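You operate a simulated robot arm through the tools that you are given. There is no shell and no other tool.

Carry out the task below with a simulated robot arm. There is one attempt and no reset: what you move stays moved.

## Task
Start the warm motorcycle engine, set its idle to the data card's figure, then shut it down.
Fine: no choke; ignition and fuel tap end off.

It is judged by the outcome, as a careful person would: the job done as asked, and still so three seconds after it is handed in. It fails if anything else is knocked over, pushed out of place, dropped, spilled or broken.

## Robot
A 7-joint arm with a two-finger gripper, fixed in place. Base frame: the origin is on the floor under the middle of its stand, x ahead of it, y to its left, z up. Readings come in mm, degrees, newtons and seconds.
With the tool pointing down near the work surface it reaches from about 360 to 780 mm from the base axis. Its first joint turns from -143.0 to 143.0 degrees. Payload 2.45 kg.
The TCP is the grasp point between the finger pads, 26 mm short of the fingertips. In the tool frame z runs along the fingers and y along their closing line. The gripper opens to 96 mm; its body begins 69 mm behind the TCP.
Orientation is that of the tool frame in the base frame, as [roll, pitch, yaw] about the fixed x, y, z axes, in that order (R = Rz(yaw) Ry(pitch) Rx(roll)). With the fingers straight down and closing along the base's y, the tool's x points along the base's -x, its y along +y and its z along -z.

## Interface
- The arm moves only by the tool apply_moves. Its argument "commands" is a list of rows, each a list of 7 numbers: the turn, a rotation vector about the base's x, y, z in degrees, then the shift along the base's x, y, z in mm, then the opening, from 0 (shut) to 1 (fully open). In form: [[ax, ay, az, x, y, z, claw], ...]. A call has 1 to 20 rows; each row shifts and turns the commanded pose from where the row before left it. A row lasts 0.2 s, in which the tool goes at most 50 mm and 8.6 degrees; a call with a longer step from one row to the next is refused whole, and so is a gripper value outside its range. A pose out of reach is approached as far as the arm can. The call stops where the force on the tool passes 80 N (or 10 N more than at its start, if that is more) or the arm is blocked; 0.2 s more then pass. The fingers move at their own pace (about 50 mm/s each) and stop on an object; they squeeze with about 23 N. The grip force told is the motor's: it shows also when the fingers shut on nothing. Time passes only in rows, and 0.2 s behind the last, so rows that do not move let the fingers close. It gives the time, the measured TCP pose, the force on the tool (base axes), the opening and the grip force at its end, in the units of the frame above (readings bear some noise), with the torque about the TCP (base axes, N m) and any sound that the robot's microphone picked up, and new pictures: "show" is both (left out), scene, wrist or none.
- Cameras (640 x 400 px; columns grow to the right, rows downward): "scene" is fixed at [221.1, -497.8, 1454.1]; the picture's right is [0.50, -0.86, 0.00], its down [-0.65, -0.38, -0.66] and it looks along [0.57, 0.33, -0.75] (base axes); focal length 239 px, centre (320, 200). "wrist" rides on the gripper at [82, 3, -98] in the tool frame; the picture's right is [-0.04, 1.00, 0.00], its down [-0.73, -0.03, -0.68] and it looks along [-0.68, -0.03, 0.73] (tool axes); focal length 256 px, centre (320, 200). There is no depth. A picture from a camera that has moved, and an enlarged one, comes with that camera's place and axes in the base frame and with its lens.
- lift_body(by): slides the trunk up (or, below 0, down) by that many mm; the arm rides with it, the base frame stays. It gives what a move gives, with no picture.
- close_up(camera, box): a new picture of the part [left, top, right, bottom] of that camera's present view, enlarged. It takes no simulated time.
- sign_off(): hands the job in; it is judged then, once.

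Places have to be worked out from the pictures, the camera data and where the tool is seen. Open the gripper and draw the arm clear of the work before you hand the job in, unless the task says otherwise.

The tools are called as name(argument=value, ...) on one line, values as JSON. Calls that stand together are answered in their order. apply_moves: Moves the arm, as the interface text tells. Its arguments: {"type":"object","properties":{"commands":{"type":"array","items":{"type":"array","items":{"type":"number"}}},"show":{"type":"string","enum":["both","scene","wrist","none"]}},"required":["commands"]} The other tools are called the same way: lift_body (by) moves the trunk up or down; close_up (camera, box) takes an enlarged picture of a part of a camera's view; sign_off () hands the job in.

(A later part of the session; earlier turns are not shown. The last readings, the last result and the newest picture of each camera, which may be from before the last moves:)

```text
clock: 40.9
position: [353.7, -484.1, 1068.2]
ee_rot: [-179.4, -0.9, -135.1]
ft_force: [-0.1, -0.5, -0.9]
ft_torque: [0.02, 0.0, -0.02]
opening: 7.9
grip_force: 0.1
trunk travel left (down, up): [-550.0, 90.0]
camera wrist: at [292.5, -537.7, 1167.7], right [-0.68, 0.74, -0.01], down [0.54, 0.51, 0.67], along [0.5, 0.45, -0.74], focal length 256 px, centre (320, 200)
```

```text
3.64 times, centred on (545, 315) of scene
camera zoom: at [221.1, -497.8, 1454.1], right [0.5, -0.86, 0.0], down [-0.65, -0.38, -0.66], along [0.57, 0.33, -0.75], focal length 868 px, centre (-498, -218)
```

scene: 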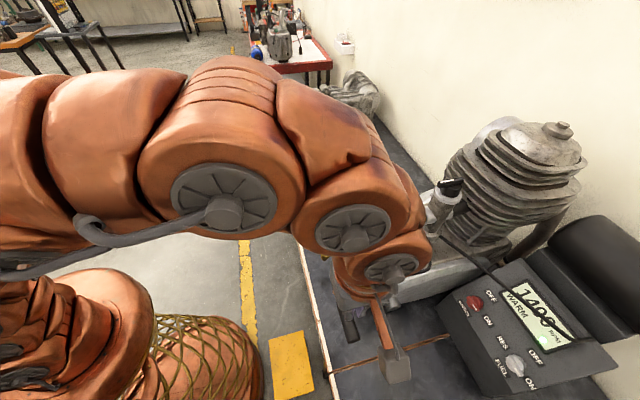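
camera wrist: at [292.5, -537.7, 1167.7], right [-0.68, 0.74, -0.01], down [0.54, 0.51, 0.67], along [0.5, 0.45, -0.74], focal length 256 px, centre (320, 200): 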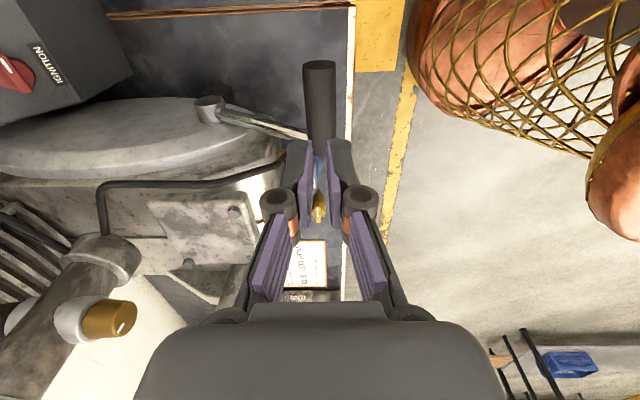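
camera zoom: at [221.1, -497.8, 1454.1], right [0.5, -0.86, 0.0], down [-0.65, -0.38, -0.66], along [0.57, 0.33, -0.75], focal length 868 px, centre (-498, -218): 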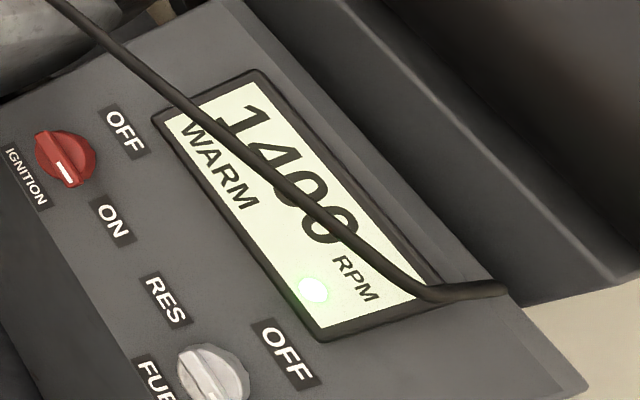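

The engine is running and the lever is back up. I wait a second for the revs to settle and read the display.

apply_moves(commands=[[0, 0, 0, 0, 0, 0, 0.08], [0, 0, 0, 0, 0, 0, 0.08], [0, 0, 0, 0, 0, 0, 0.08], [0, 0, 0, 0, 0, 0, 0.08], [0, 0, 0, 0, 0, 0, 0.08]], show="none")

close_up(camera="scene", box=[495, 270, 595, 350])

```text
clock: 42.1
position: [351.6, -484.3, 1067.4]
ee_rot: [-179.6, -1.0, -135.3]
ft_force: [-0.2, -0.8, 0.8]
ft_torque: [0.0, 0.03, 0.02]
opening: 7.7
grip_force: 0.1
trunk travel left (down, up): [-550.0, 90.0]
```

```text
5.00 times, centred on (545, 310) of scene
camera zoom: at [221.1, -497.8, 1454.1], right [0.5, -0.86, 0.0], down [-0.65, -0.38, -0.66], along [0.57, 0.33, -0.75], focal length 1194 px, centre (-805, -350)
```

zoom: 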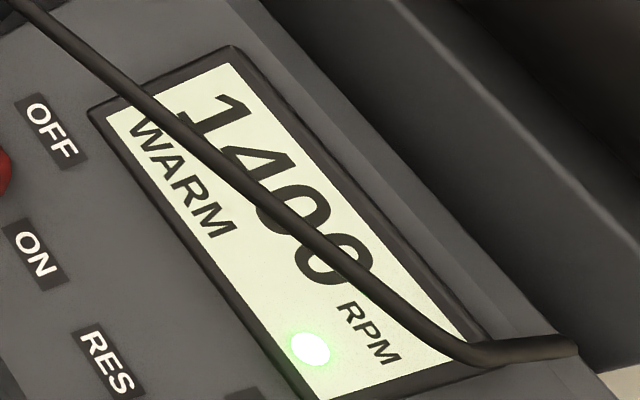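

Let me look closely at the brass idle knob and the display from the wrist camera before approaching.

close_up(camera="wrist", box=[40, 260, 160, 360])

close_up(camera="scene", box=[400, 160, 480, 230])

```text
4.00 times, centred on (100, 310) of wrist
camera zoom: at [292.4, -538.0, 1167.7], right [-0.68, 0.74, -0.01], down [0.54, 0.51, 0.67], along [0.5, 0.45, -0.74], focal length 1024 px, centre (1200, -240)
```

zoom: 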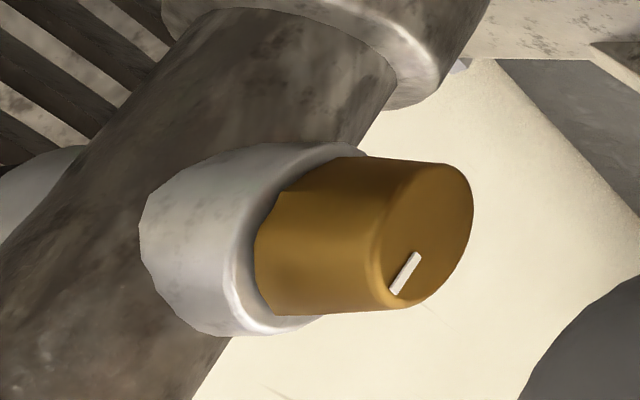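

```text
5.71 times, centred on (440, 195) of scene
camera zoom: at [221.1, -497.8, 1454.1], right [0.5, -0.86, 0.0], down [-0.65, -0.38, -0.66], along [0.57, 0.33, -0.75], focal length 1364 px, centre (-366, 229)
```

zoom: 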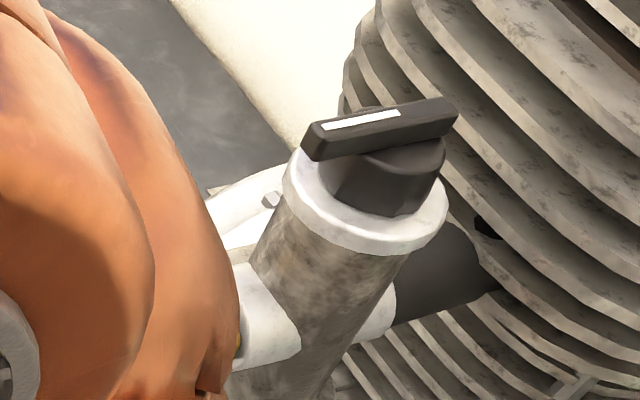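

I zoom hard on the display to make sure of the second digit.

close_up(camera="scene", box=[515, 275, 565, 320])

close_up(camera="wrist", box=[0, 0, 130, 110])

```text
8.89 times, centred on (540, 298) of scene
camera zoom: at [221.1, -497.8, 1454.1], right [0.5, -0.86, 0.0], down [-0.65, -0.38, -0.66], along [0.57, 0.33, -0.75], focal length 2123 px, centre (-1636, -667)
```

zoom: 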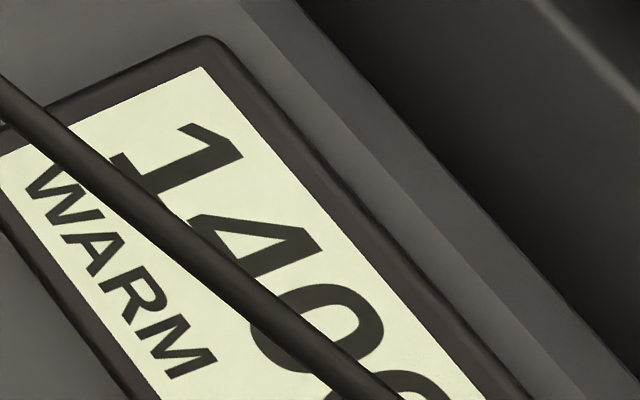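

```text
3.64 times, centred on (65, 55) of wrist
camera zoom: at [292.4, -538.0, 1167.7], right [-0.68, 0.74, -0.01], down [0.54, 0.51, 0.67], along [0.5, 0.45, -0.74], focal length 931 px, centre (1247, 727)
```

zoom: 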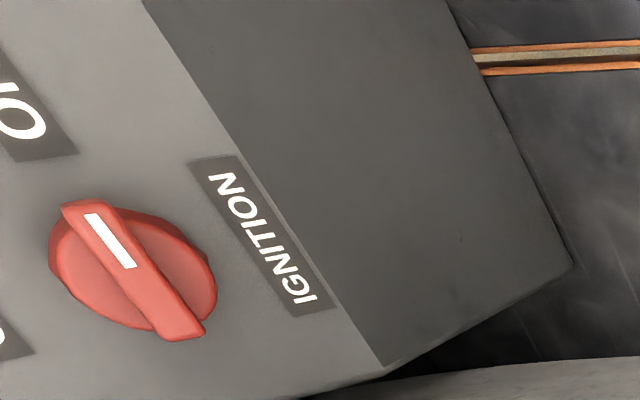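

It reads 1400 RPM, so the idle has to come up 100. I bring the tool horizontal, fingers opened moderately, to a stand-off in front of the brass idle knob.

apply_moves(commands=[[-5.79, -5.79, 0, 0, 0, 20, 0.3], [-5.79, -5.79, 0, 0, 0, 20, 0.5], [-5.79, -5.79, 0, 0, 0, 20, 0.5], [-5.79, -5.79, 0, 16.2, 5.7, -5.8, 0.5], [-5.79, -5.79, 0, 16.2, 5.7, -5.8, 0.5], [-5.79, -5.79, 0, 16.2, 5.7, -5.8, 0.5], [-5.79, -5.79, 0, 16.2, 5.7, -5.8, 0.5], [-5.79, -5.79, 0, 16.2, 5.7, -5.8, 0.5], [-5.79, -5.79, 0, 16.2, 5.7, -5.8, 0.5], [-5.79, -5.79, 0, 16.2, 5.7, -5.8, 0.5], [-5.79, -5.79, 0, 16.2, 5.7, -5.8, 0.5], [0, 0, 0, 0, 0, 0, 0.5]], show="both")

close_up(camera="scene", box=[360, 150, 500, 260])

```text
clock: 44.7
position: [497.7, -437.9, 1101.1]
ee_rot: [-89.2, 0.1, -135.9]
ft_force: [0.1, 0.1, 0.2]
ft_torque: [0.0, 0.0, 0.01]
opening: 48.2
grip_force: 0.0
out of reach, approached as far as the arm can: row 11
trunk travel left (down, up): [-550.0, 90.0]
camera wrist: at [370.2, -423.9, 1097.0], right [0.04, 0.02, -1.0], down [0.05, 1.0, 0.02], along [1.0, -0.06, 0.04], focal length 256 px, centre (320, 200)
```

scene: 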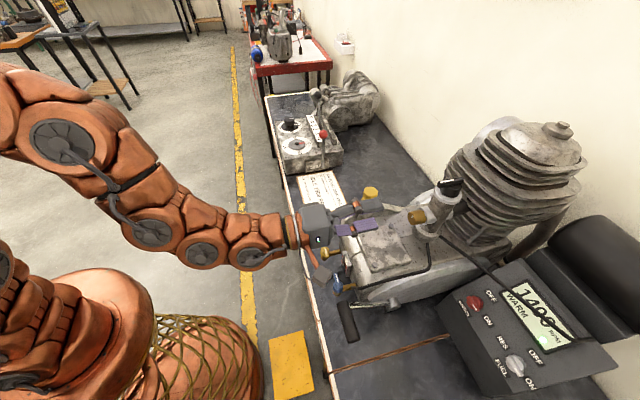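
wrist: 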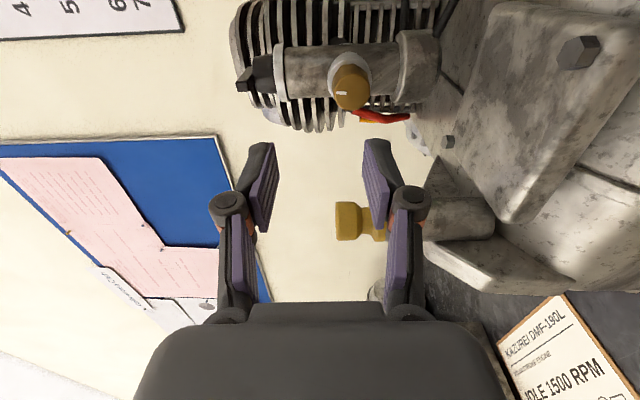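

```text
3.64 times, centred on (430, 205) of scene
camera zoom: at [221.1, -497.8, 1454.1], right [0.5, -0.86, 0.0], down [-0.65, -0.38, -0.66], along [0.57, 0.33, -0.75], focal length 868 px, centre (-80, 182)
```

zoom: 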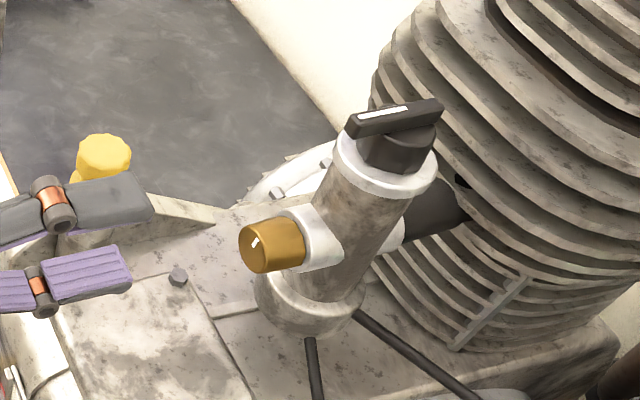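

The pose ended slightly off (u=42, z=1101, reach note on the last row). I correct toward the knob axis (u≈30, z≈1081) and see whether the arm follows.

apply_moves(commands=[[0, 0, 0, -3.2, -5.3, -10, 0.5], [0, 0, 0, -3.2, -5.3, -10, 0.5], [0, 0, 0, 0, 0, 0, 0.5]], show="wrist")

close_up(camera="wrist", box=[230, 30, 450, 190])

```text
clock: 45.5
position: [490.3, -448.0, 1081.5]
ee_rot: [-89.5, 0.3, -135.8]
ft_force: [-0.1, 0.2, 0.0]
ft_torque: [0.03, 0.01, 0.02]
opening: 47.8
grip_force: 0.1
trunk travel left (down, up): [-550.0, 90.0]
camera wrist: at [363.2, -434.2, 1077.1], right [0.04, 0.02, -1.0], down [0.05, 1.0, 0.02], along [1.0, -0.05, 0.04], focal length 256 px, centre (320, 200)
```

wrist: 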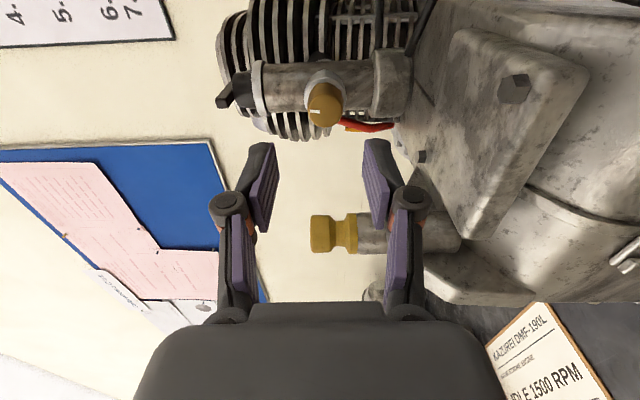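

```text
2.50 times, centred on (340, 110) of wrist
camera zoom: at [363.2, -434.2, 1077.1], right [0.04, 0.02, -1.0], down [0.05, 1.0, 0.02], along [1.0, -0.05, 0.04], focal length 640 px, centre (270, 425)
```

zoom: 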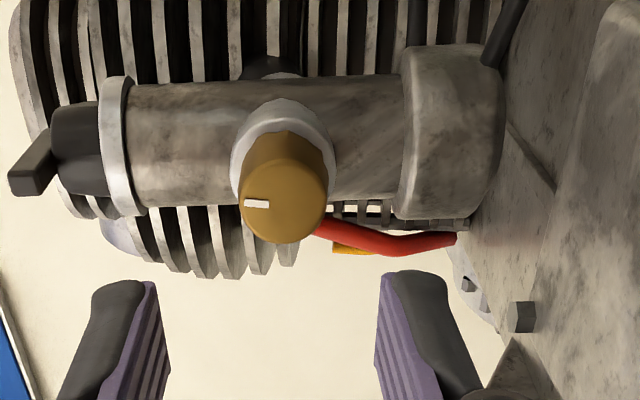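

The tool is now lined up (u≈30, z≈1081.5; knob axis about z 1079.5). I move in along the knob axis with the fingers above and below it, stopping with the tips about 10 mm short of the flange.

apply_moves(commands=[[0, 0, 0, 14.6, -14.6, -0.6, 0.5], [0, 0, 0, 14.6, -14.6, -0.6, 0.5], [0, 0, 0, 14.6, -14.6, -0.4, 0.5], [0, 0, 0, 14.5, -14.5, -0.4, 0.5], [0, 0, 0, 0, 0, 0, 0.5]], show="both")

close_up(camera="scene", box=[380, 160, 490, 245])

close_up(camera="wrist", box=[230, 90, 410, 220])

```text
clock: 46.7
position: [549.0, -505.1, 1078.4]
ee_rot: [-89.5, 0.2, -135.8]
ft_force: [1.3, -0.7, 0.0]
ft_torque: [-0.02, 0.0, 0.01]
opening: 48.2
grip_force: 0.1
trunk travel left (down, up): [-550.0, 90.0]
camera wrist: at [421.7, -491.7, 1075.0], right [0.04, 0.02, -1.0], down [0.05, 1.0, 0.02], along [1.0, -0.05, 0.04], focal length 256 px, centre (320, 200)
```

scene: 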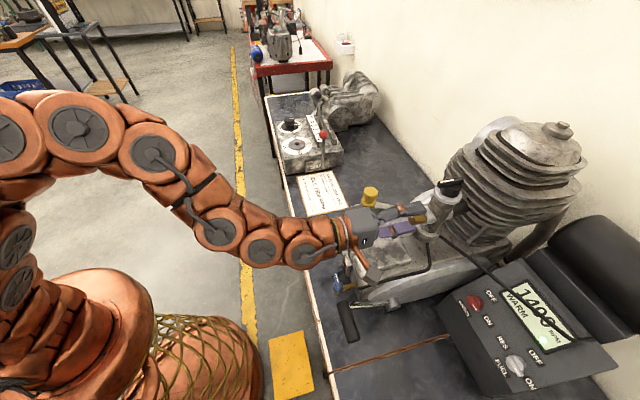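
wrist: 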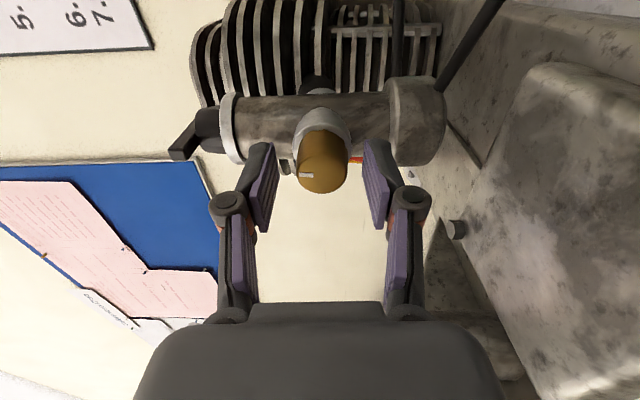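

```text
4.71 times, centred on (435, 202) of scene
camera zoom: at [221.1, -497.8, 1454.1], right [0.5, -0.86, 0.0], down [-0.65, -0.38, -0.66], along [0.57, 0.33, -0.75], focal length 1124 px, centre (-221, 188)
```

zoom: 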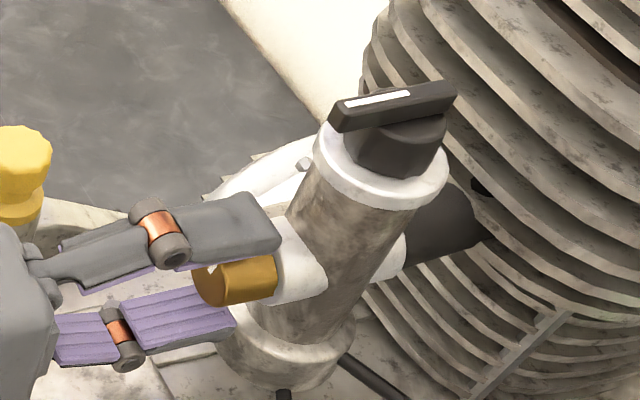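

```text
3.08 times, centred on (320, 155) of wrist
camera zoom: at [421.7, -491.7, 1075.0], right [0.04, 0.02, -1.0], down [0.05, 1.0, 0.02], along [1.0, -0.05, 0.04], focal length 788 px, centre (320, 338)
```

zoom: 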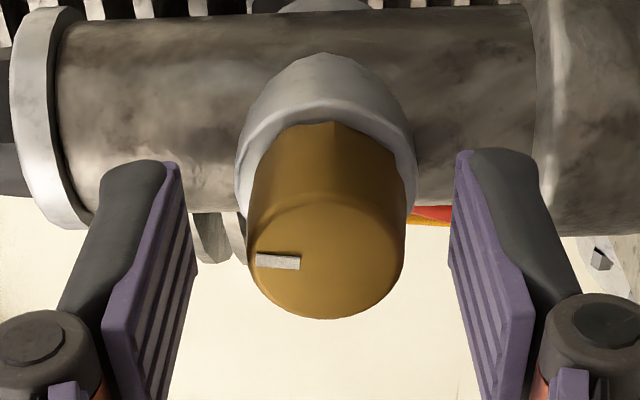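

The fingers straddle the brass knob nicely, about 2 mm high; I nudge down and close on it.

apply_moves(commands=[[0, 0, 0, 0, 0, -1.5, 0.5], [0, 0, 0, 0, 0, 0, 0.0], [0, 0, 0, 0, 0, 0, 0.0], [0, 0, 0, 0, 0, 0, 0.0]], show="wrist")

close_up(camera="scene", box=[495, 270, 595, 350])

```text
clock: 47.7
position: [547.6, -505.5, 1076.6]
ee_rot: [-89.3, 0.2, -135.9]
ft_force: [0.4, -2.4, 5.3]
ft_torque: [-0.13, -0.1, -0.26]
opening: 28.0
grip_force: 44.5
trunk travel left (down, up): [-550.0, 90.0]
camera wrist: at [421.0, -492.0, 1073.7], right [0.04, 0.02, -1.0], down [0.05, 1.0, 0.02], along [1.0, -0.05, 0.04], focal length 256 px, centre (320, 200)
```

wrist: 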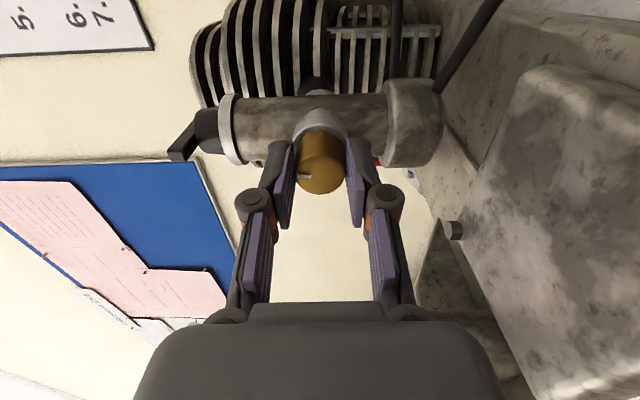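

```text
5.00 times, centred on (545, 310) of scene
camera zoom: at [221.1, -497.8, 1454.1], right [0.5, -0.86, 0.0], down [-0.65, -0.38, -0.66], along [0.57, 0.33, -0.75], focal length 1194 px, centre (-805, -350)
```

zoom: 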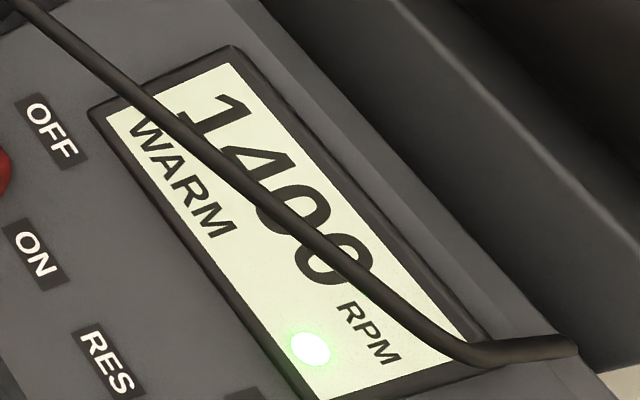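

The grip is solid (28 mm, knob held). I turn it 15° clockwise as a test and read the revs.

apply_moves(commands=[[3.54, -3.54, 0, 0, 0, 0, 0], [3.54, -3.54, 0, 0, 0, 0, 0], [3.54, -3.54, 0, 0, 0, 0, 0], [0, 0, 0, 0, 0, 0, 0], [0, 0, 0, 0, 0, 0, 0]], show="wrist")

close_up(camera="scene", box=[495, 270, 595, 350])

close_up(camera="wrist", box=[230, 90, 410, 220])

```text
clock: 48.9
position: [548.3, -506.5, 1077.8]
ee_rot: [-89.5, 15.3, -135.8]
ft_force: [1.9, -7.2, 16.9]
ft_torque: [-0.23, -0.26, -0.4]
opening: 27.9
grip_force: 45.0
trunk travel left (down, up): [-550.0, 90.0]
camera wrist: at [423.8, -489.2, 1052.9], right [0.22, 0.2, -0.95], down [0.03, 0.98, 0.22], along [0.97, -0.08, 0.21], focal length 256 px, centre (320, 200)
```

wrist: 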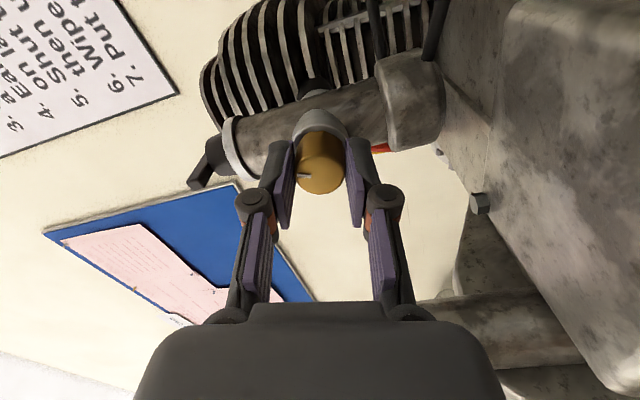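

```text
5.00 times, centred on (545, 310) of scene
camera zoom: at [221.1, -497.8, 1454.1], right [0.5, -0.86, 0.0], down [-0.65, -0.38, -0.66], along [0.57, 0.33, -0.75], focal length 1194 px, centre (-805, -350)
```

zoom: 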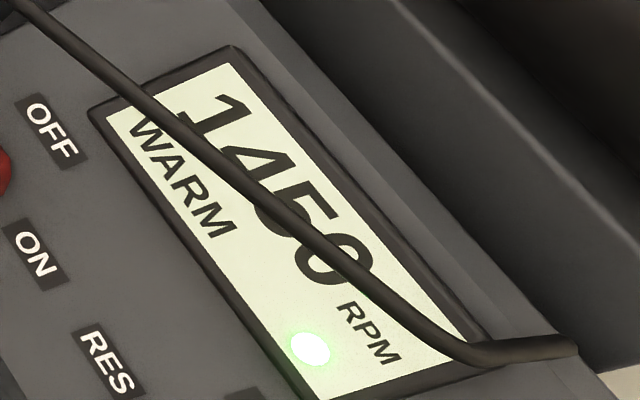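

```text
3.08 times, centred on (320, 155) of wrist
camera zoom: at [423.8, -489.2, 1052.9], right [0.22, 0.2, -0.95], down [0.03, 0.98, 0.22], along [0.97, -0.08, 0.21], focal length 788 px, centre (320, 338)
```

zoom: 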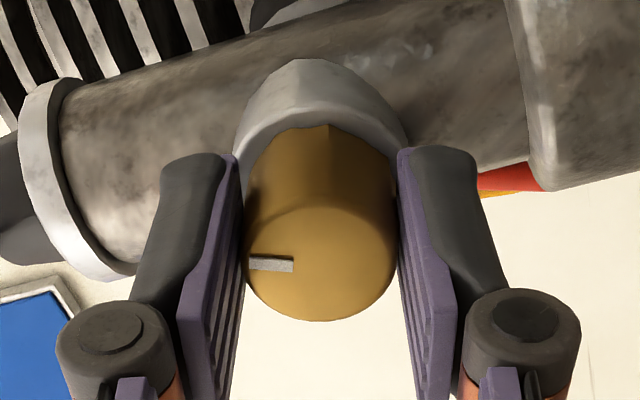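

15° clockwise raised it from 1400 to about 1450, so roughly 15° more is needed. To keep the camera clear of the crankcase I release, roll back 30°, and regrip.

apply_moves(commands=[[0, 0, 0, 0, 0, 0, 0.45], [0, 0, 0, 0, 0, 0, 0.45], [-4.24, 4.24, 0, 0, 0, 0.7, 0.45], [-4.24, 4.24, 0, 0, 0, 0.7, 0.45], [-4.24, 4.24, 0, 0, 0, 0, 0.45], [-4.24, 4.24, 0, 0, 0, 0, 0.45], [-4.24, 4.24, 0, 0, 0, 0, 0.45], [0, 0, 0, 0, 0, 0, 0.45]], show="wrist")

close_up(camera="scene", box=[495, 270, 595, 350])

close_up(camera="wrist", box=[230, 90, 410, 220])

```text
clock: 50.7
position: [548.6, -505.6, 1078.8]
ee_rot: [-89.2, -14.9, -135.9]
ft_force: [-0.7, 0.6, 0.0]
ft_torque: [0.03, -0.01, 0.01]
opening: 43.2
grip_force: 0.1
trunk travel left (down, up): [-550.0, 90.0]
camera wrist: at [422.8, -490.7, 1095.3], right [-0.15, -0.16, -0.98], down [0.04, 0.98, -0.17], along [0.99, -0.06, -0.14], focal length 256 px, centre (320, 200)
```

wrist: 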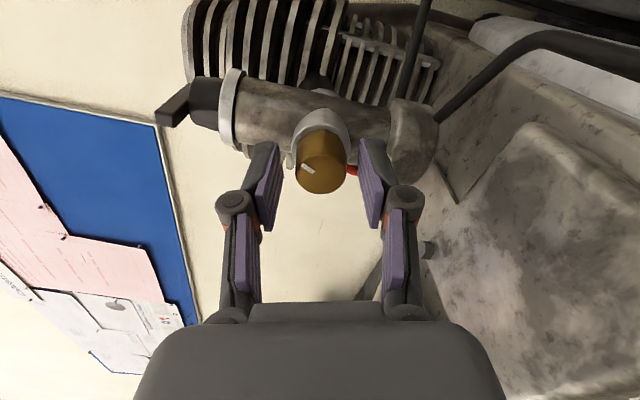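

```text
5.00 times, centred on (545, 310) of scene
camera zoom: at [221.1, -497.8, 1454.1], right [0.5, -0.86, 0.0], down [-0.65, -0.38, -0.66], along [0.57, 0.33, -0.75], focal length 1194 px, centre (-805, -350)
```

zoom: 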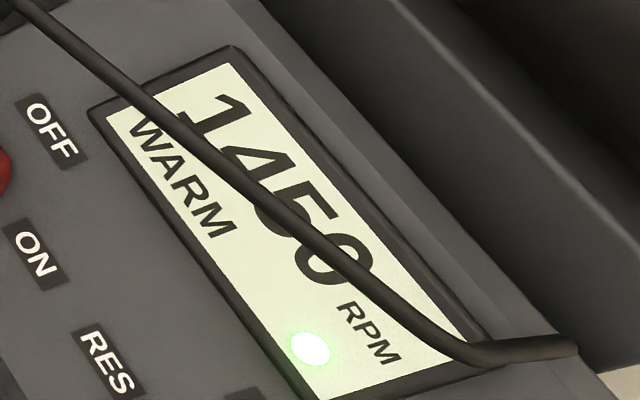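

```text
3.08 times, centred on (320, 155) of wrist
camera zoom: at [422.8, -490.7, 1095.3], right [-0.15, -0.16, -0.98], down [0.04, 0.98, -0.17], along [0.99, -0.06, -0.14], focal length 788 px, centre (320, 338)
```

zoom: 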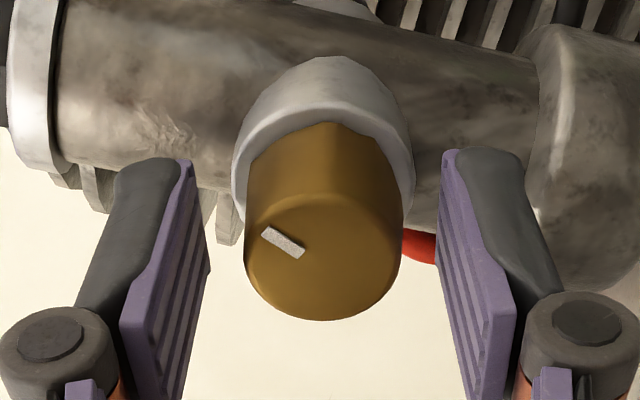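

The reading holds at 1450 and the knob stayed put. I regrip and turn 15° more clockwise.

apply_moves(commands=[[0, 0, 0, 0, 0, 0, 0.0], [0, 0, 0, 0, 0, 0, 0.0], [0, 0, 0, 0, 0, 0, 0.0], [3.54, -3.54, 0, 0, 0, 0, 0], [3.54, -3.54, 0, 0, 0, 0, 0], [3.54, -3.54, 0, 0, 0, 0, 0], [0, 0, 0, 0, 0, 0, 0], [0, 0, 0, 0, 0, 0, 0], [0, 0, 0, 0, 0, 0, 0]], show="none")

close_up(camera="scene", box=[495, 270, 595, 350])

close_up(camera="scene", box=[515, 280, 575, 330])

```text
clock: 52.7
position: [549.3, -505.3, 1079.4]
ee_rot: [-89.4, 0.2, -135.9]
ft_force: [-3.6, -2.6, -12.1]
ft_torque: [0.21, 0.21, -0.37]
opening: 27.9
grip_force: 45.2
trunk travel left (down, up): [-550.0, 90.0]
```

```text
5.00 times, centred on (545, 310) of scene
camera zoom: at [221.1, -497.8, 1454.1], right [0.5, -0.86, 0.0], down [-0.65, -0.38, -0.66], along [0.57, 0.33, -0.75], focal length 1194 px, centre (-805, -350)
```

zoom: 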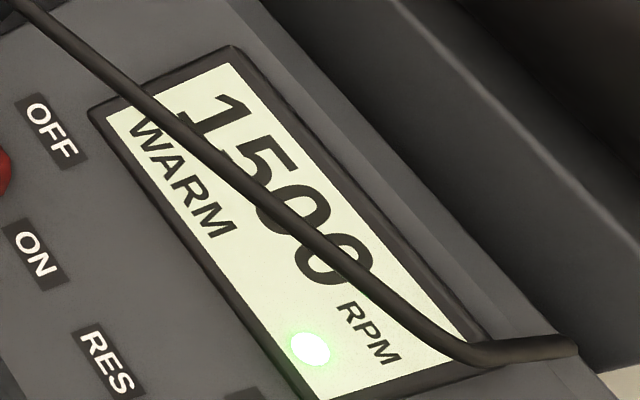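

```text
8.00 times, centred on (545, 305) of scene
camera zoom: at [221.1, -497.8, 1454.1], right [0.5, -0.86, 0.0], down [-0.65, -0.38, -0.66], along [0.57, 0.33, -0.75], focal length 1910 px, centre (-1480, -640)
```

zoom: 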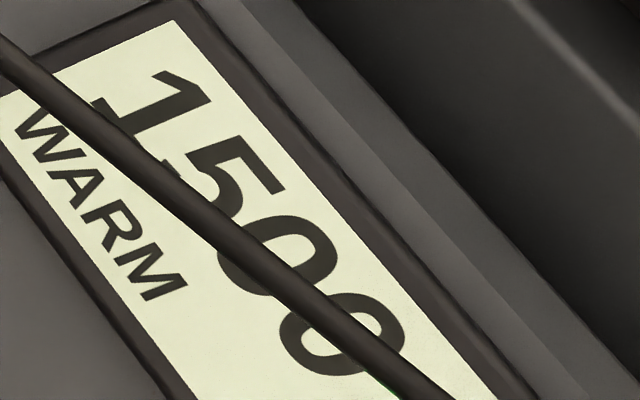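

The display reads 1500 RPM. I release the knob, back straight out along its axis, and confirm the reading holds.

apply_moves(commands=[[0, 0, 0, 0, 0, 0, 0.5], [0, 0, 0, 0, 0, 0, 0.5], [0, 0, 0, -14, 14, 0, 0.5], [0, 0, 0, -21, 21, 0, 0.5], [0, 0, 0, -30, 30, 0, 0.5], [0, 0, 0, -30, 30, 5, 0.5], [0, 0, 0, 0, 0, 0, 0.5]], show="both")

close_up(camera="scene", box=[495, 270, 595, 350])

close_up(camera="scene", box=[380, 150, 500, 240])

```text
clock: 54.3
position: [492.8, -447.6, 1078.3]
ee_rot: [-89.3, 0.1, -135.9]
ft_force: [-0.5, 0.0, -0.4]
ft_torque: [0.01, 0.02, -0.03]
opening: 48.0
grip_force: 0.1
out of reach, approached as far as the arm can: row 5, 6
trunk travel left (down, up): [-550.0, 90.0]
camera wrist: at [365.2, -434.4, 1073.7], right [0.04, 0.02, -1.0], down [0.05, 1.0, 0.02], along [1.0, -0.05, 0.04], focal length 256 px, centre (320, 200)
```

scene: 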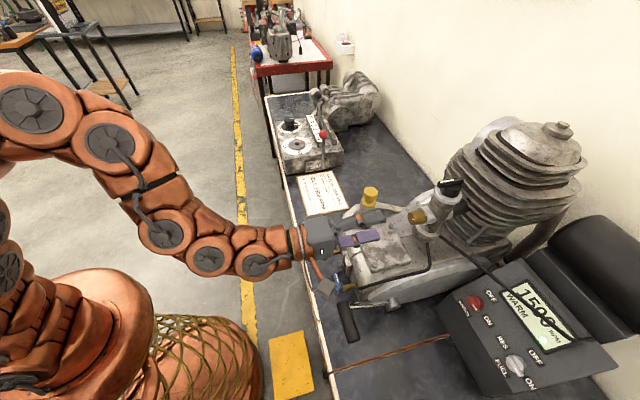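
wrist: 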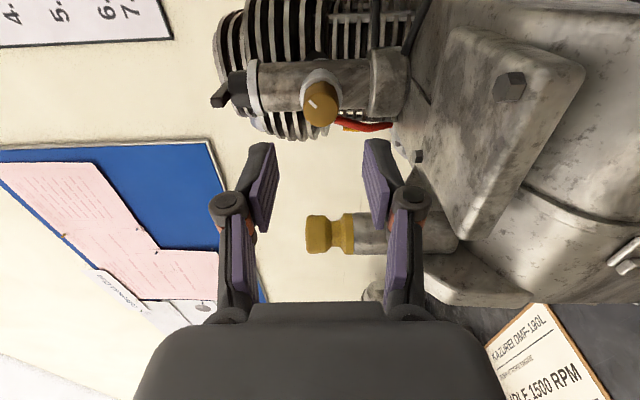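

```text
5.00 times, centred on (545, 310) of scene
camera zoom: at [221.1, -497.8, 1454.1], right [0.5, -0.86, 0.0], down [-0.65, -0.38, -0.66], along [0.57, 0.33, -0.75], focal length 1194 px, centre (-805, -350)
```

zoom: 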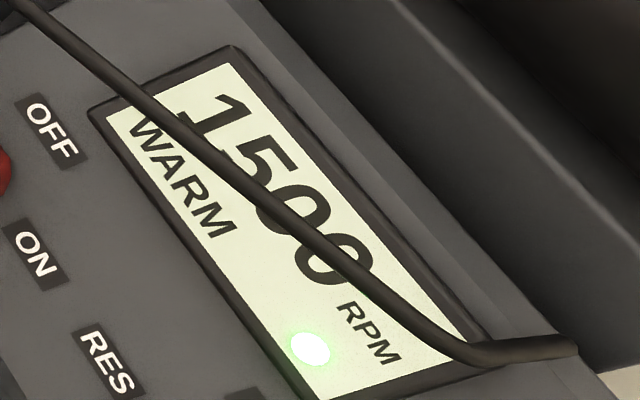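

```text
4.44 times, centred on (440, 195) of scene
camera zoom: at [221.1, -497.8, 1454.1], right [0.5, -0.86, 0.0], down [-0.65, -0.38, -0.66], along [0.57, 0.33, -0.75], focal length 1061 px, centre (-213, 222)
```

zoom: 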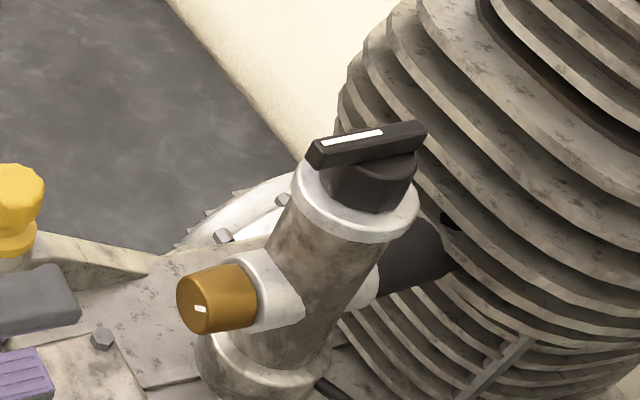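

1500 RPM holds and the choke knob is untouched. Now the shutdown: I move clear of the engine, tilt down to the panel angle and roll the tool back for the ignition knob.

apply_moves(commands=[[5.3, 5.3, 0, -18.9, -18.9, 2, 0.3], [5.3, 5.3, 0, -18.9, -18.9, 2, 0.1], [5.3, 5.3, 0, -18.9, -18.9, 2, 0], [5.3, 5.3, 0, -18.9, -18.9, 2, 0], [5.3, 5.3, 0, -18.9, -18.9, 2, 0], [5.3, 5.3, 0, -18.9, -18.9, 2, 0], [4.1, -4.1, -5.79, 0, 0, 0, 0], [4.1, -4.1, -5.79, 0, 0, 0, 0], [4.1, -4.1, -5.79, 0, 0, 0, 0], [4.1, -4.1, -5.79, 0, 0, 0, 0], [4.1, -4.1, -5.79, 0, 0, 0, 0], [4.1, -4.1, -5.79, 0, 0, 0, 0], [4.1, -4.1, -5.79, 0, 0, 0, 0], [4.1, -4.1, -5.79, 0, 0, 0, 0], [4.1, -4.1, -5.79, 0, 0, 0, 0], [4.1, -4.1, -5.79, 0, 0, 0, 0], [4.1, -4.1, -5.79, 0, 0, 0, 0]], show="both")

close_up(camera="wrist", box=[200, 0, 440, 160])

```text
clock: 57.9
position: [377.7, -561.7, 1088.2]
ee_rot: [-179.8, 44.2, 134.3]
ft_force: [-0.2, -0.3, 0.2]
ft_torque: [-0.04, 0.01, -0.01]
opening: 0.1
grip_force: 23.3
out of reach, approached as far as the arm can: row 5
trunk travel left (down, up): [-550.0, 90.0]
camera wrist: at [291.2, -468.1, 1102.5], right [0.74, 0.68, 0.03], down [0.02, -0.06, 1.0], along [0.68, -0.73, -0.05], focal length 256 px, centre (320, 200)
```

scene: 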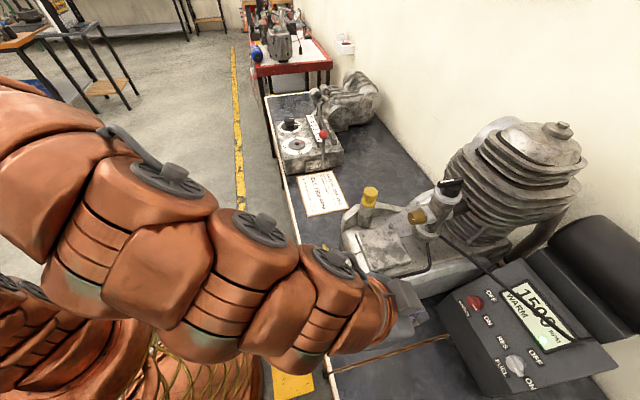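
wrist: 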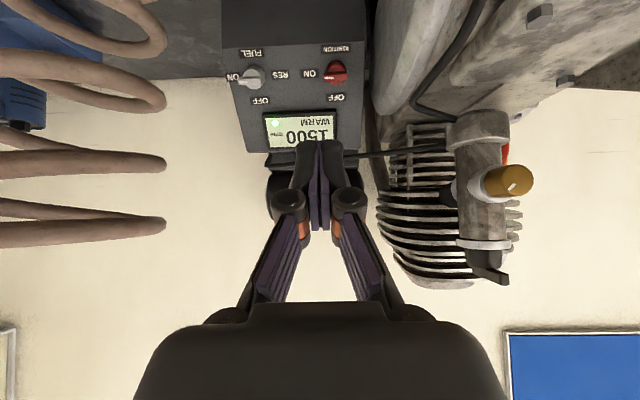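

```text
2.50 times, centred on (320, 80) of wrist
camera zoom: at [291.2, -468.1, 1102.5], right [0.74, 0.68, 0.03], down [0.02, -0.06, 1.0], along [0.68, -0.73, -0.05], focal length 640 px, centre (320, 500)
```

zoom: 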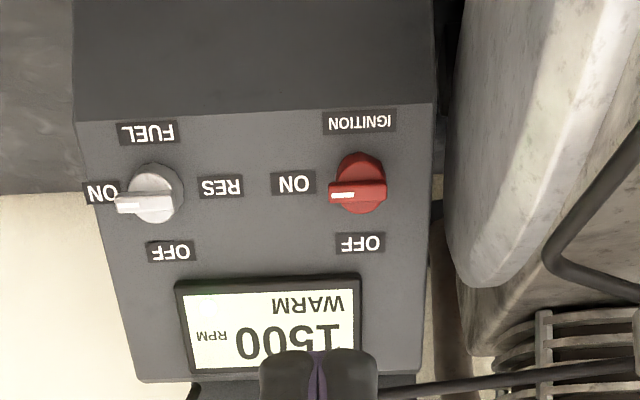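

The wrist view clearly confirms 1500 RPM. I lean the tool and move to a pre-approach below the ignition bar's pointer end.

apply_moves(commands=[[1.7, -1.7, 2.4, 19.3, -19.5, -26.4, 0], [1.7, -1.7, 2.4, 19.3, -19.5, -26.4, 0], [1.6, -1.6, 2.27, 19.3, -19.5, -26.4, 0], [-0.57, -0.57, 0.7, 19.4, -19.5, -26.4, 0], [0, 0, 0, 19.4, -19.5, -26.3, 0], [0, 0, 0, 0, 0, 0, 0]], show="wrist")

close_up(camera="wrist", box=[270, 60, 430, 180])

```text
clock: 59.3
position: [474.6, -659.0, 957.5]
ee_rot: [170.4, 45.0, 135.4]
ft_force: [-0.1, 0.4, -0.4]
ft_torque: [0.04, -0.02, 0.0]
opening: 0.0
grip_force: 23.3
trunk travel left (down, up): [-550.0, 90.0]
camera wrist: at [373.8, -579.5, 969.3], right [0.63, 0.76, 0.15], down [-0.06, -0.14, 0.99], along [0.78, -0.63, -0.04], focal length 256 px, centre (320, 200)
```

wrist: 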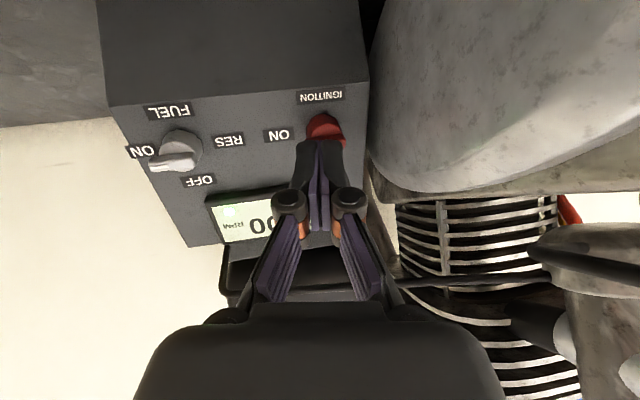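

```text
3.33 times, centred on (350, 120) of wrist
camera zoom: at [373.8, -579.5, 969.3], right [0.63, 0.76, 0.15], down [-0.06, -0.14, 0.99], along [0.78, -0.63, -0.04], focal length 853 px, centre (220, 467)
```

zoom: 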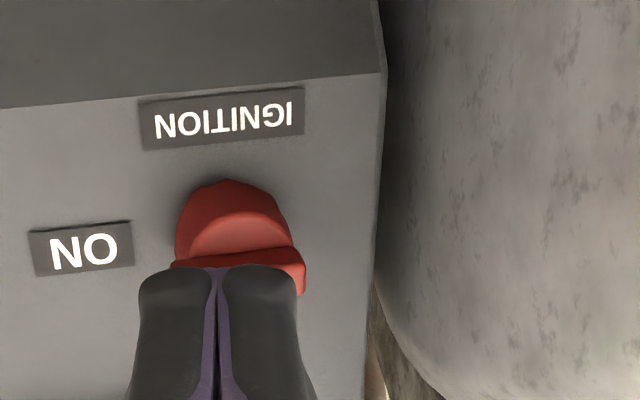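

I lower the tip to about 14 mm off the panel, below the bar's pointer half.

apply_moves(commands=[[0, 0, 0, 17, -17, -30.5, 0], [0, 0, 0, 6, -6, -7.8, 0], [0, 0, 0, 5.7, -5.7, -7.8, 0], [0, 0, 0, 0, 0, 0, 0]], show="wrist")

close_up(camera="wrist", box=[270, 90, 410, 200])

```text
clock: 60.3
position: [502.2, -685.7, 911.3]
ee_rot: [170.4, 44.9, 135.4]
ft_force: [0.2, 0.4, 0.0]
ft_torque: [0.01, -0.01, -0.01]
opening: 0.0
grip_force: 22.9
trunk travel left (down, up): [-550.0, 90.0]
camera wrist: at [403.3, -606.9, 922.8], right [0.63, 0.76, 0.15], down [-0.06, -0.14, 0.99], along [0.78, -0.63, -0.04], focal length 256 px, centre (320, 200)
```

wrist: 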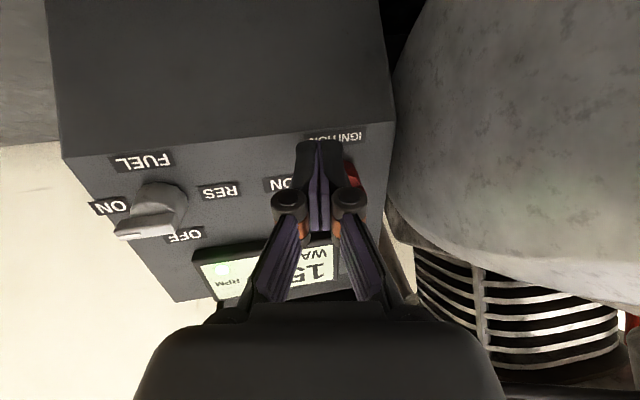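

```text
3.64 times, centred on (340, 145) of wrist
camera zoom: at [403.3, -606.9, 922.8], right [0.63, 0.76, 0.15], down [-0.06, -0.14, 0.99], along [0.78, -0.63, -0.04], focal length 931 px, centre (247, 400)
```

zoom: 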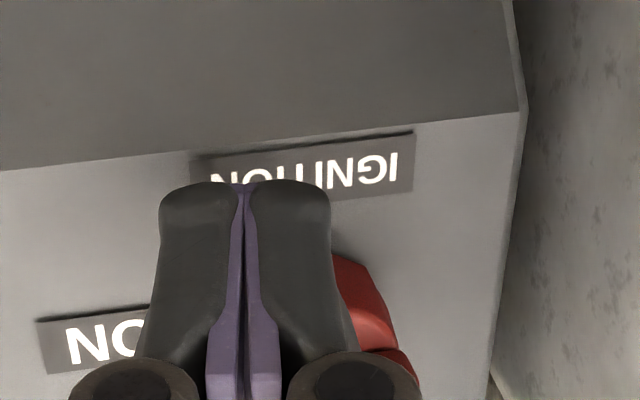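

I shift right so the finger pushes near the pointer's tip, then push up the panel.

apply_moves(commands=[[0, 0, 0, -3.55, -9.75, 2.3, 0], [0, 0, 0, 1.9, -1.9, 2.65, 0], [0, 0, 0, 1.9, -1.9, 2.65, 0], [0, 0, 0, 1.2, -3.1, 3.0, 0], [0, 0, 0, 2.0, -1.5, 2.5, 0], [0, 0, 0, 0, 0, 0, 0]], show="wrist")

close_up(camera="wrist", box=[270, 90, 410, 200])

close_up(camera="scene", box=[420, 250, 560, 350])

```text
clock: 61.7
position: [506.7, -704.8, 922.1]
ee_rot: [170.5, 44.9, 135.4]
ft_force: [0.8, 0.3, -0.1]
ft_torque: [0.03, 0.0, 0.05]
opening: 0.1
grip_force: 23.2
trunk travel left (down, up): [-550.0, 90.0]
camera wrist: at [406.6, -625.6, 935.6], right [0.63, 0.76, 0.15], down [-0.06, -0.14, 0.99], along [0.78, -0.63, -0.04], focal length 256 px, centre (320, 200)
```

wrist: 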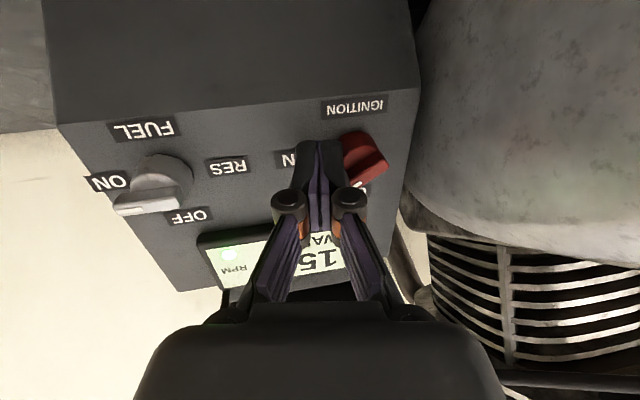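

```text
3.64 times, centred on (340, 145) of wrist
camera zoom: at [406.6, -625.6, 935.6], right [0.63, 0.76, 0.15], down [-0.06, -0.14, 0.99], along [0.78, -0.63, -0.04], focal length 931 px, centre (247, 400)
```

zoom: 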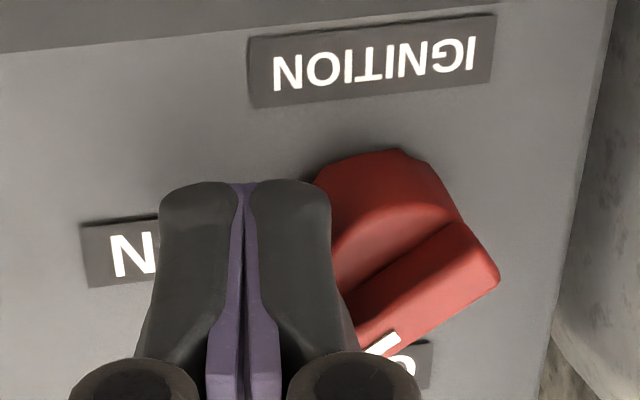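

```text
4.00 times, centred on (490, 300) of scene
camera zoom: at [221.1, -497.8, 1454.1], right [0.5, -0.86, 0.0], down [-0.65, -0.38, -0.66], along [0.57, 0.33, -0.75], focal length 955 px, centre (-360, -200)
```

zoom: 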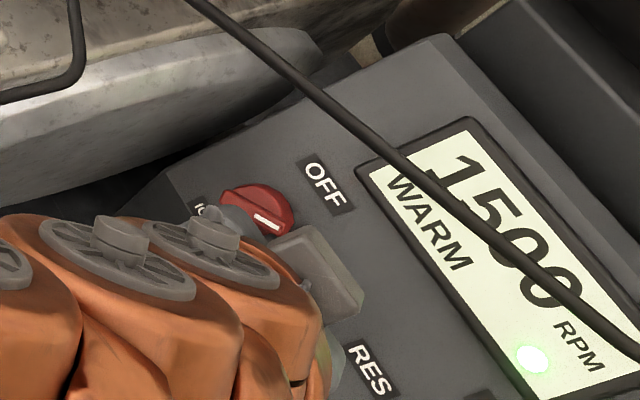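

The bar is about halfway back to OFF with almost no force. I continue the arc to push it fully upright.

apply_moves(commands=[[0, 0, 0, 2.6, 0.4, 4.7, 0], [0, 0, 0, 3.6, 0.35, 3.0, 0], [0, 0, 0, 4.2, -2.8, 5.0, 0], [0, 0, 0, 2.2, -0.8, 2.1, 0], [0, 0, 0, 0, 0, 0, 0]], show="wrist")

close_up(camera="wrist", box=[270, 90, 410, 200])

close_up(camera="scene", box=[420, 250, 560, 350])

```text
clock: 62.9
position: [518.9, -708.9, 939.1]
ee_rot: [170.4, 45.0, 135.5]
ft_force: [-0.1, 0.4, -0.9]
ft_torque: [-0.01, -0.01, 0.01]
opening: 0.0
grip_force: 23.4
trunk travel left (down, up): [-550.0, 90.0]
camera wrist: at [419.5, -628.3, 951.0], right [0.63, 0.76, 0.15], down [-0.06, -0.14, 0.99], along [0.78, -0.63, -0.04], focal length 256 px, centre (320, 200)
```

wrist: 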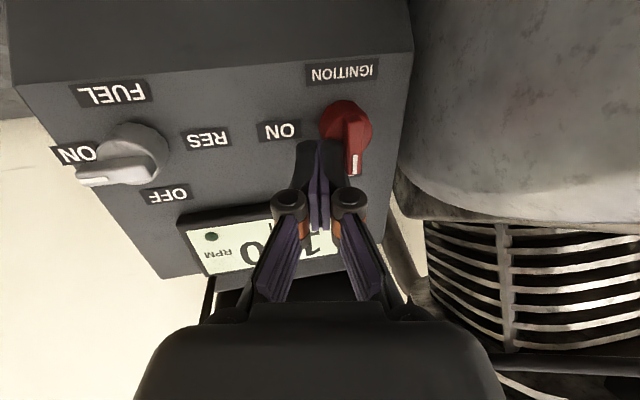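

```text
3.64 times, centred on (340, 145) of wrist
camera zoom: at [419.5, -628.3, 951.0], right [0.63, 0.76, 0.15], down [-0.06, -0.14, 0.99], along [0.78, -0.63, -0.04], focal length 931 px, centre (247, 400)
```

zoom: 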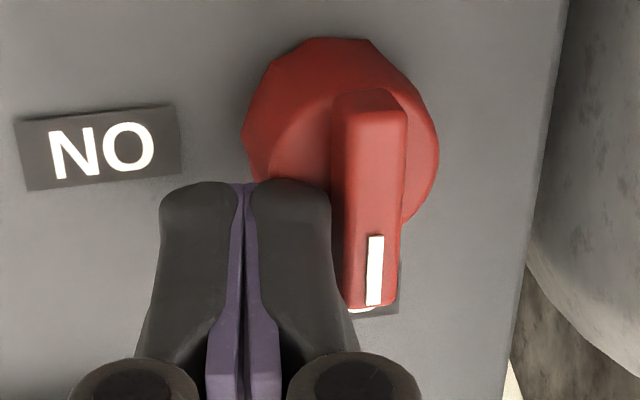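

```text
4.00 times, centred on (490, 300) of scene
camera zoom: at [221.1, -497.8, 1454.1], right [0.5, -0.86, 0.0], down [-0.65, -0.38, -0.66], along [0.57, 0.33, -0.75], focal length 955 px, centre (-360, -200)
```

zoom: 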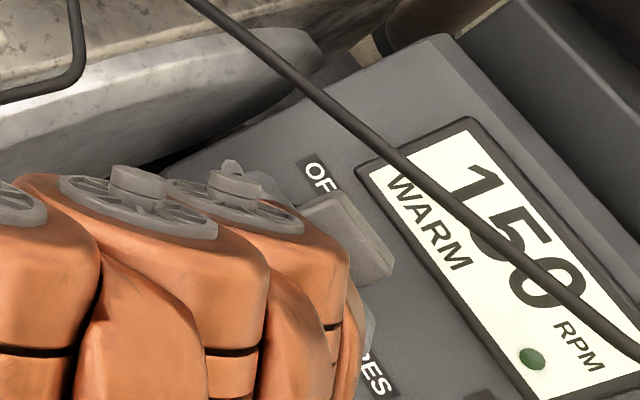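

The engine has stopped (revs falling, lamp off) and the ignition bar is upright at OFF. I give a tiny final nudge to seat it and then retreat.

apply_moves(commands=[[0, 0, 0, 1.1, 1.1, 0, 0], [0, 0, 0, 0.7, 0.7, 0, 0], [0, 0, 0, 0, 0, 0, 0], [0, 0, 0, -2.5, -2.5, 0, 0], [0, 0, 0, -9.2, 5.5, 10.4, 0], [0, 0, 0, -14.3, 11.4, 17.9, 0], [0, 0, 0, -17.3, 17.4, 19.9, 0], [0, 0, 0, -17.3, 17.4, 19.9, 0], [0, 0, 0, 0, 0, 0, 0]], show="wrist")

close_up(camera="wrist", box=[120, 30, 400, 200])

close_up(camera="scene", box=[420, 250, 620, 390])

```text
clock: 64.9
position: [459.5, -657.9, 1009.6]
ee_rot: [170.4, 44.9, 135.4]
ft_force: [-0.4, 0.0, 0.6]
ft_torque: [0.0, -0.02, 0.0]
opening: 0.1
grip_force: 23.4
trunk travel left (down, up): [-550.0, 90.0]
camera wrist: at [359.2, -577.6, 1021.3], right [0.63, 0.76, 0.15], down [-0.06, -0.14, 0.99], along [0.78, -0.63, -0.04], focal length 256 px, centre (320, 200)
```

wrist: 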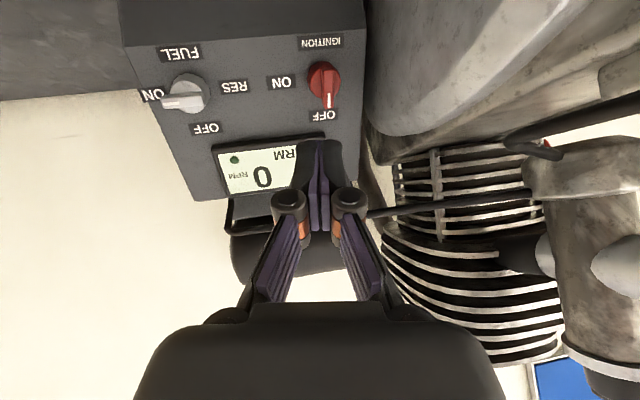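

```text
2.29 times, centred on (260, 115) of wrist
camera zoom: at [359.2, -577.6, 1021.3], right [0.63, 0.76, 0.15], down [-0.06, -0.14, 0.99], along [0.78, -0.63, -0.04], focal length 585 px, centre (457, 394)
```

zoom: 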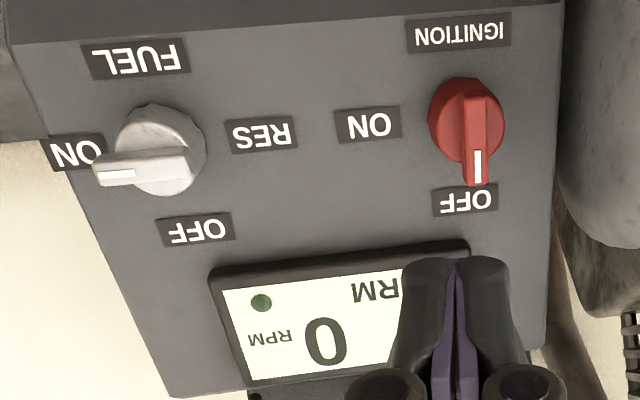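

```text
2.86 times, centred on (520, 320) of scene
camera zoom: at [221.1, -497.8, 1454.1], right [0.5, -0.86, 0.0], down [-0.65, -0.38, -0.66], along [0.57, 0.33, -0.75], focal length 682 px, centre (-251, -143)
```

zoom: 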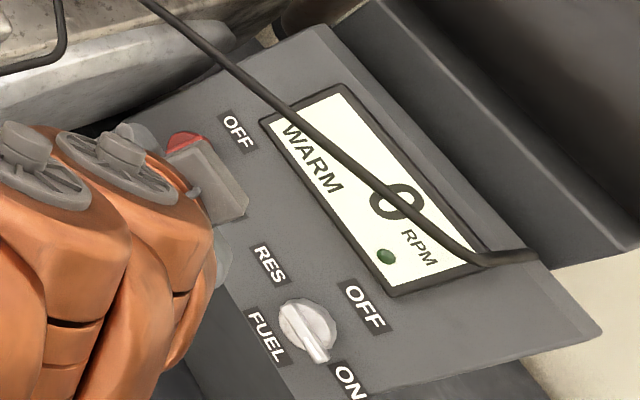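

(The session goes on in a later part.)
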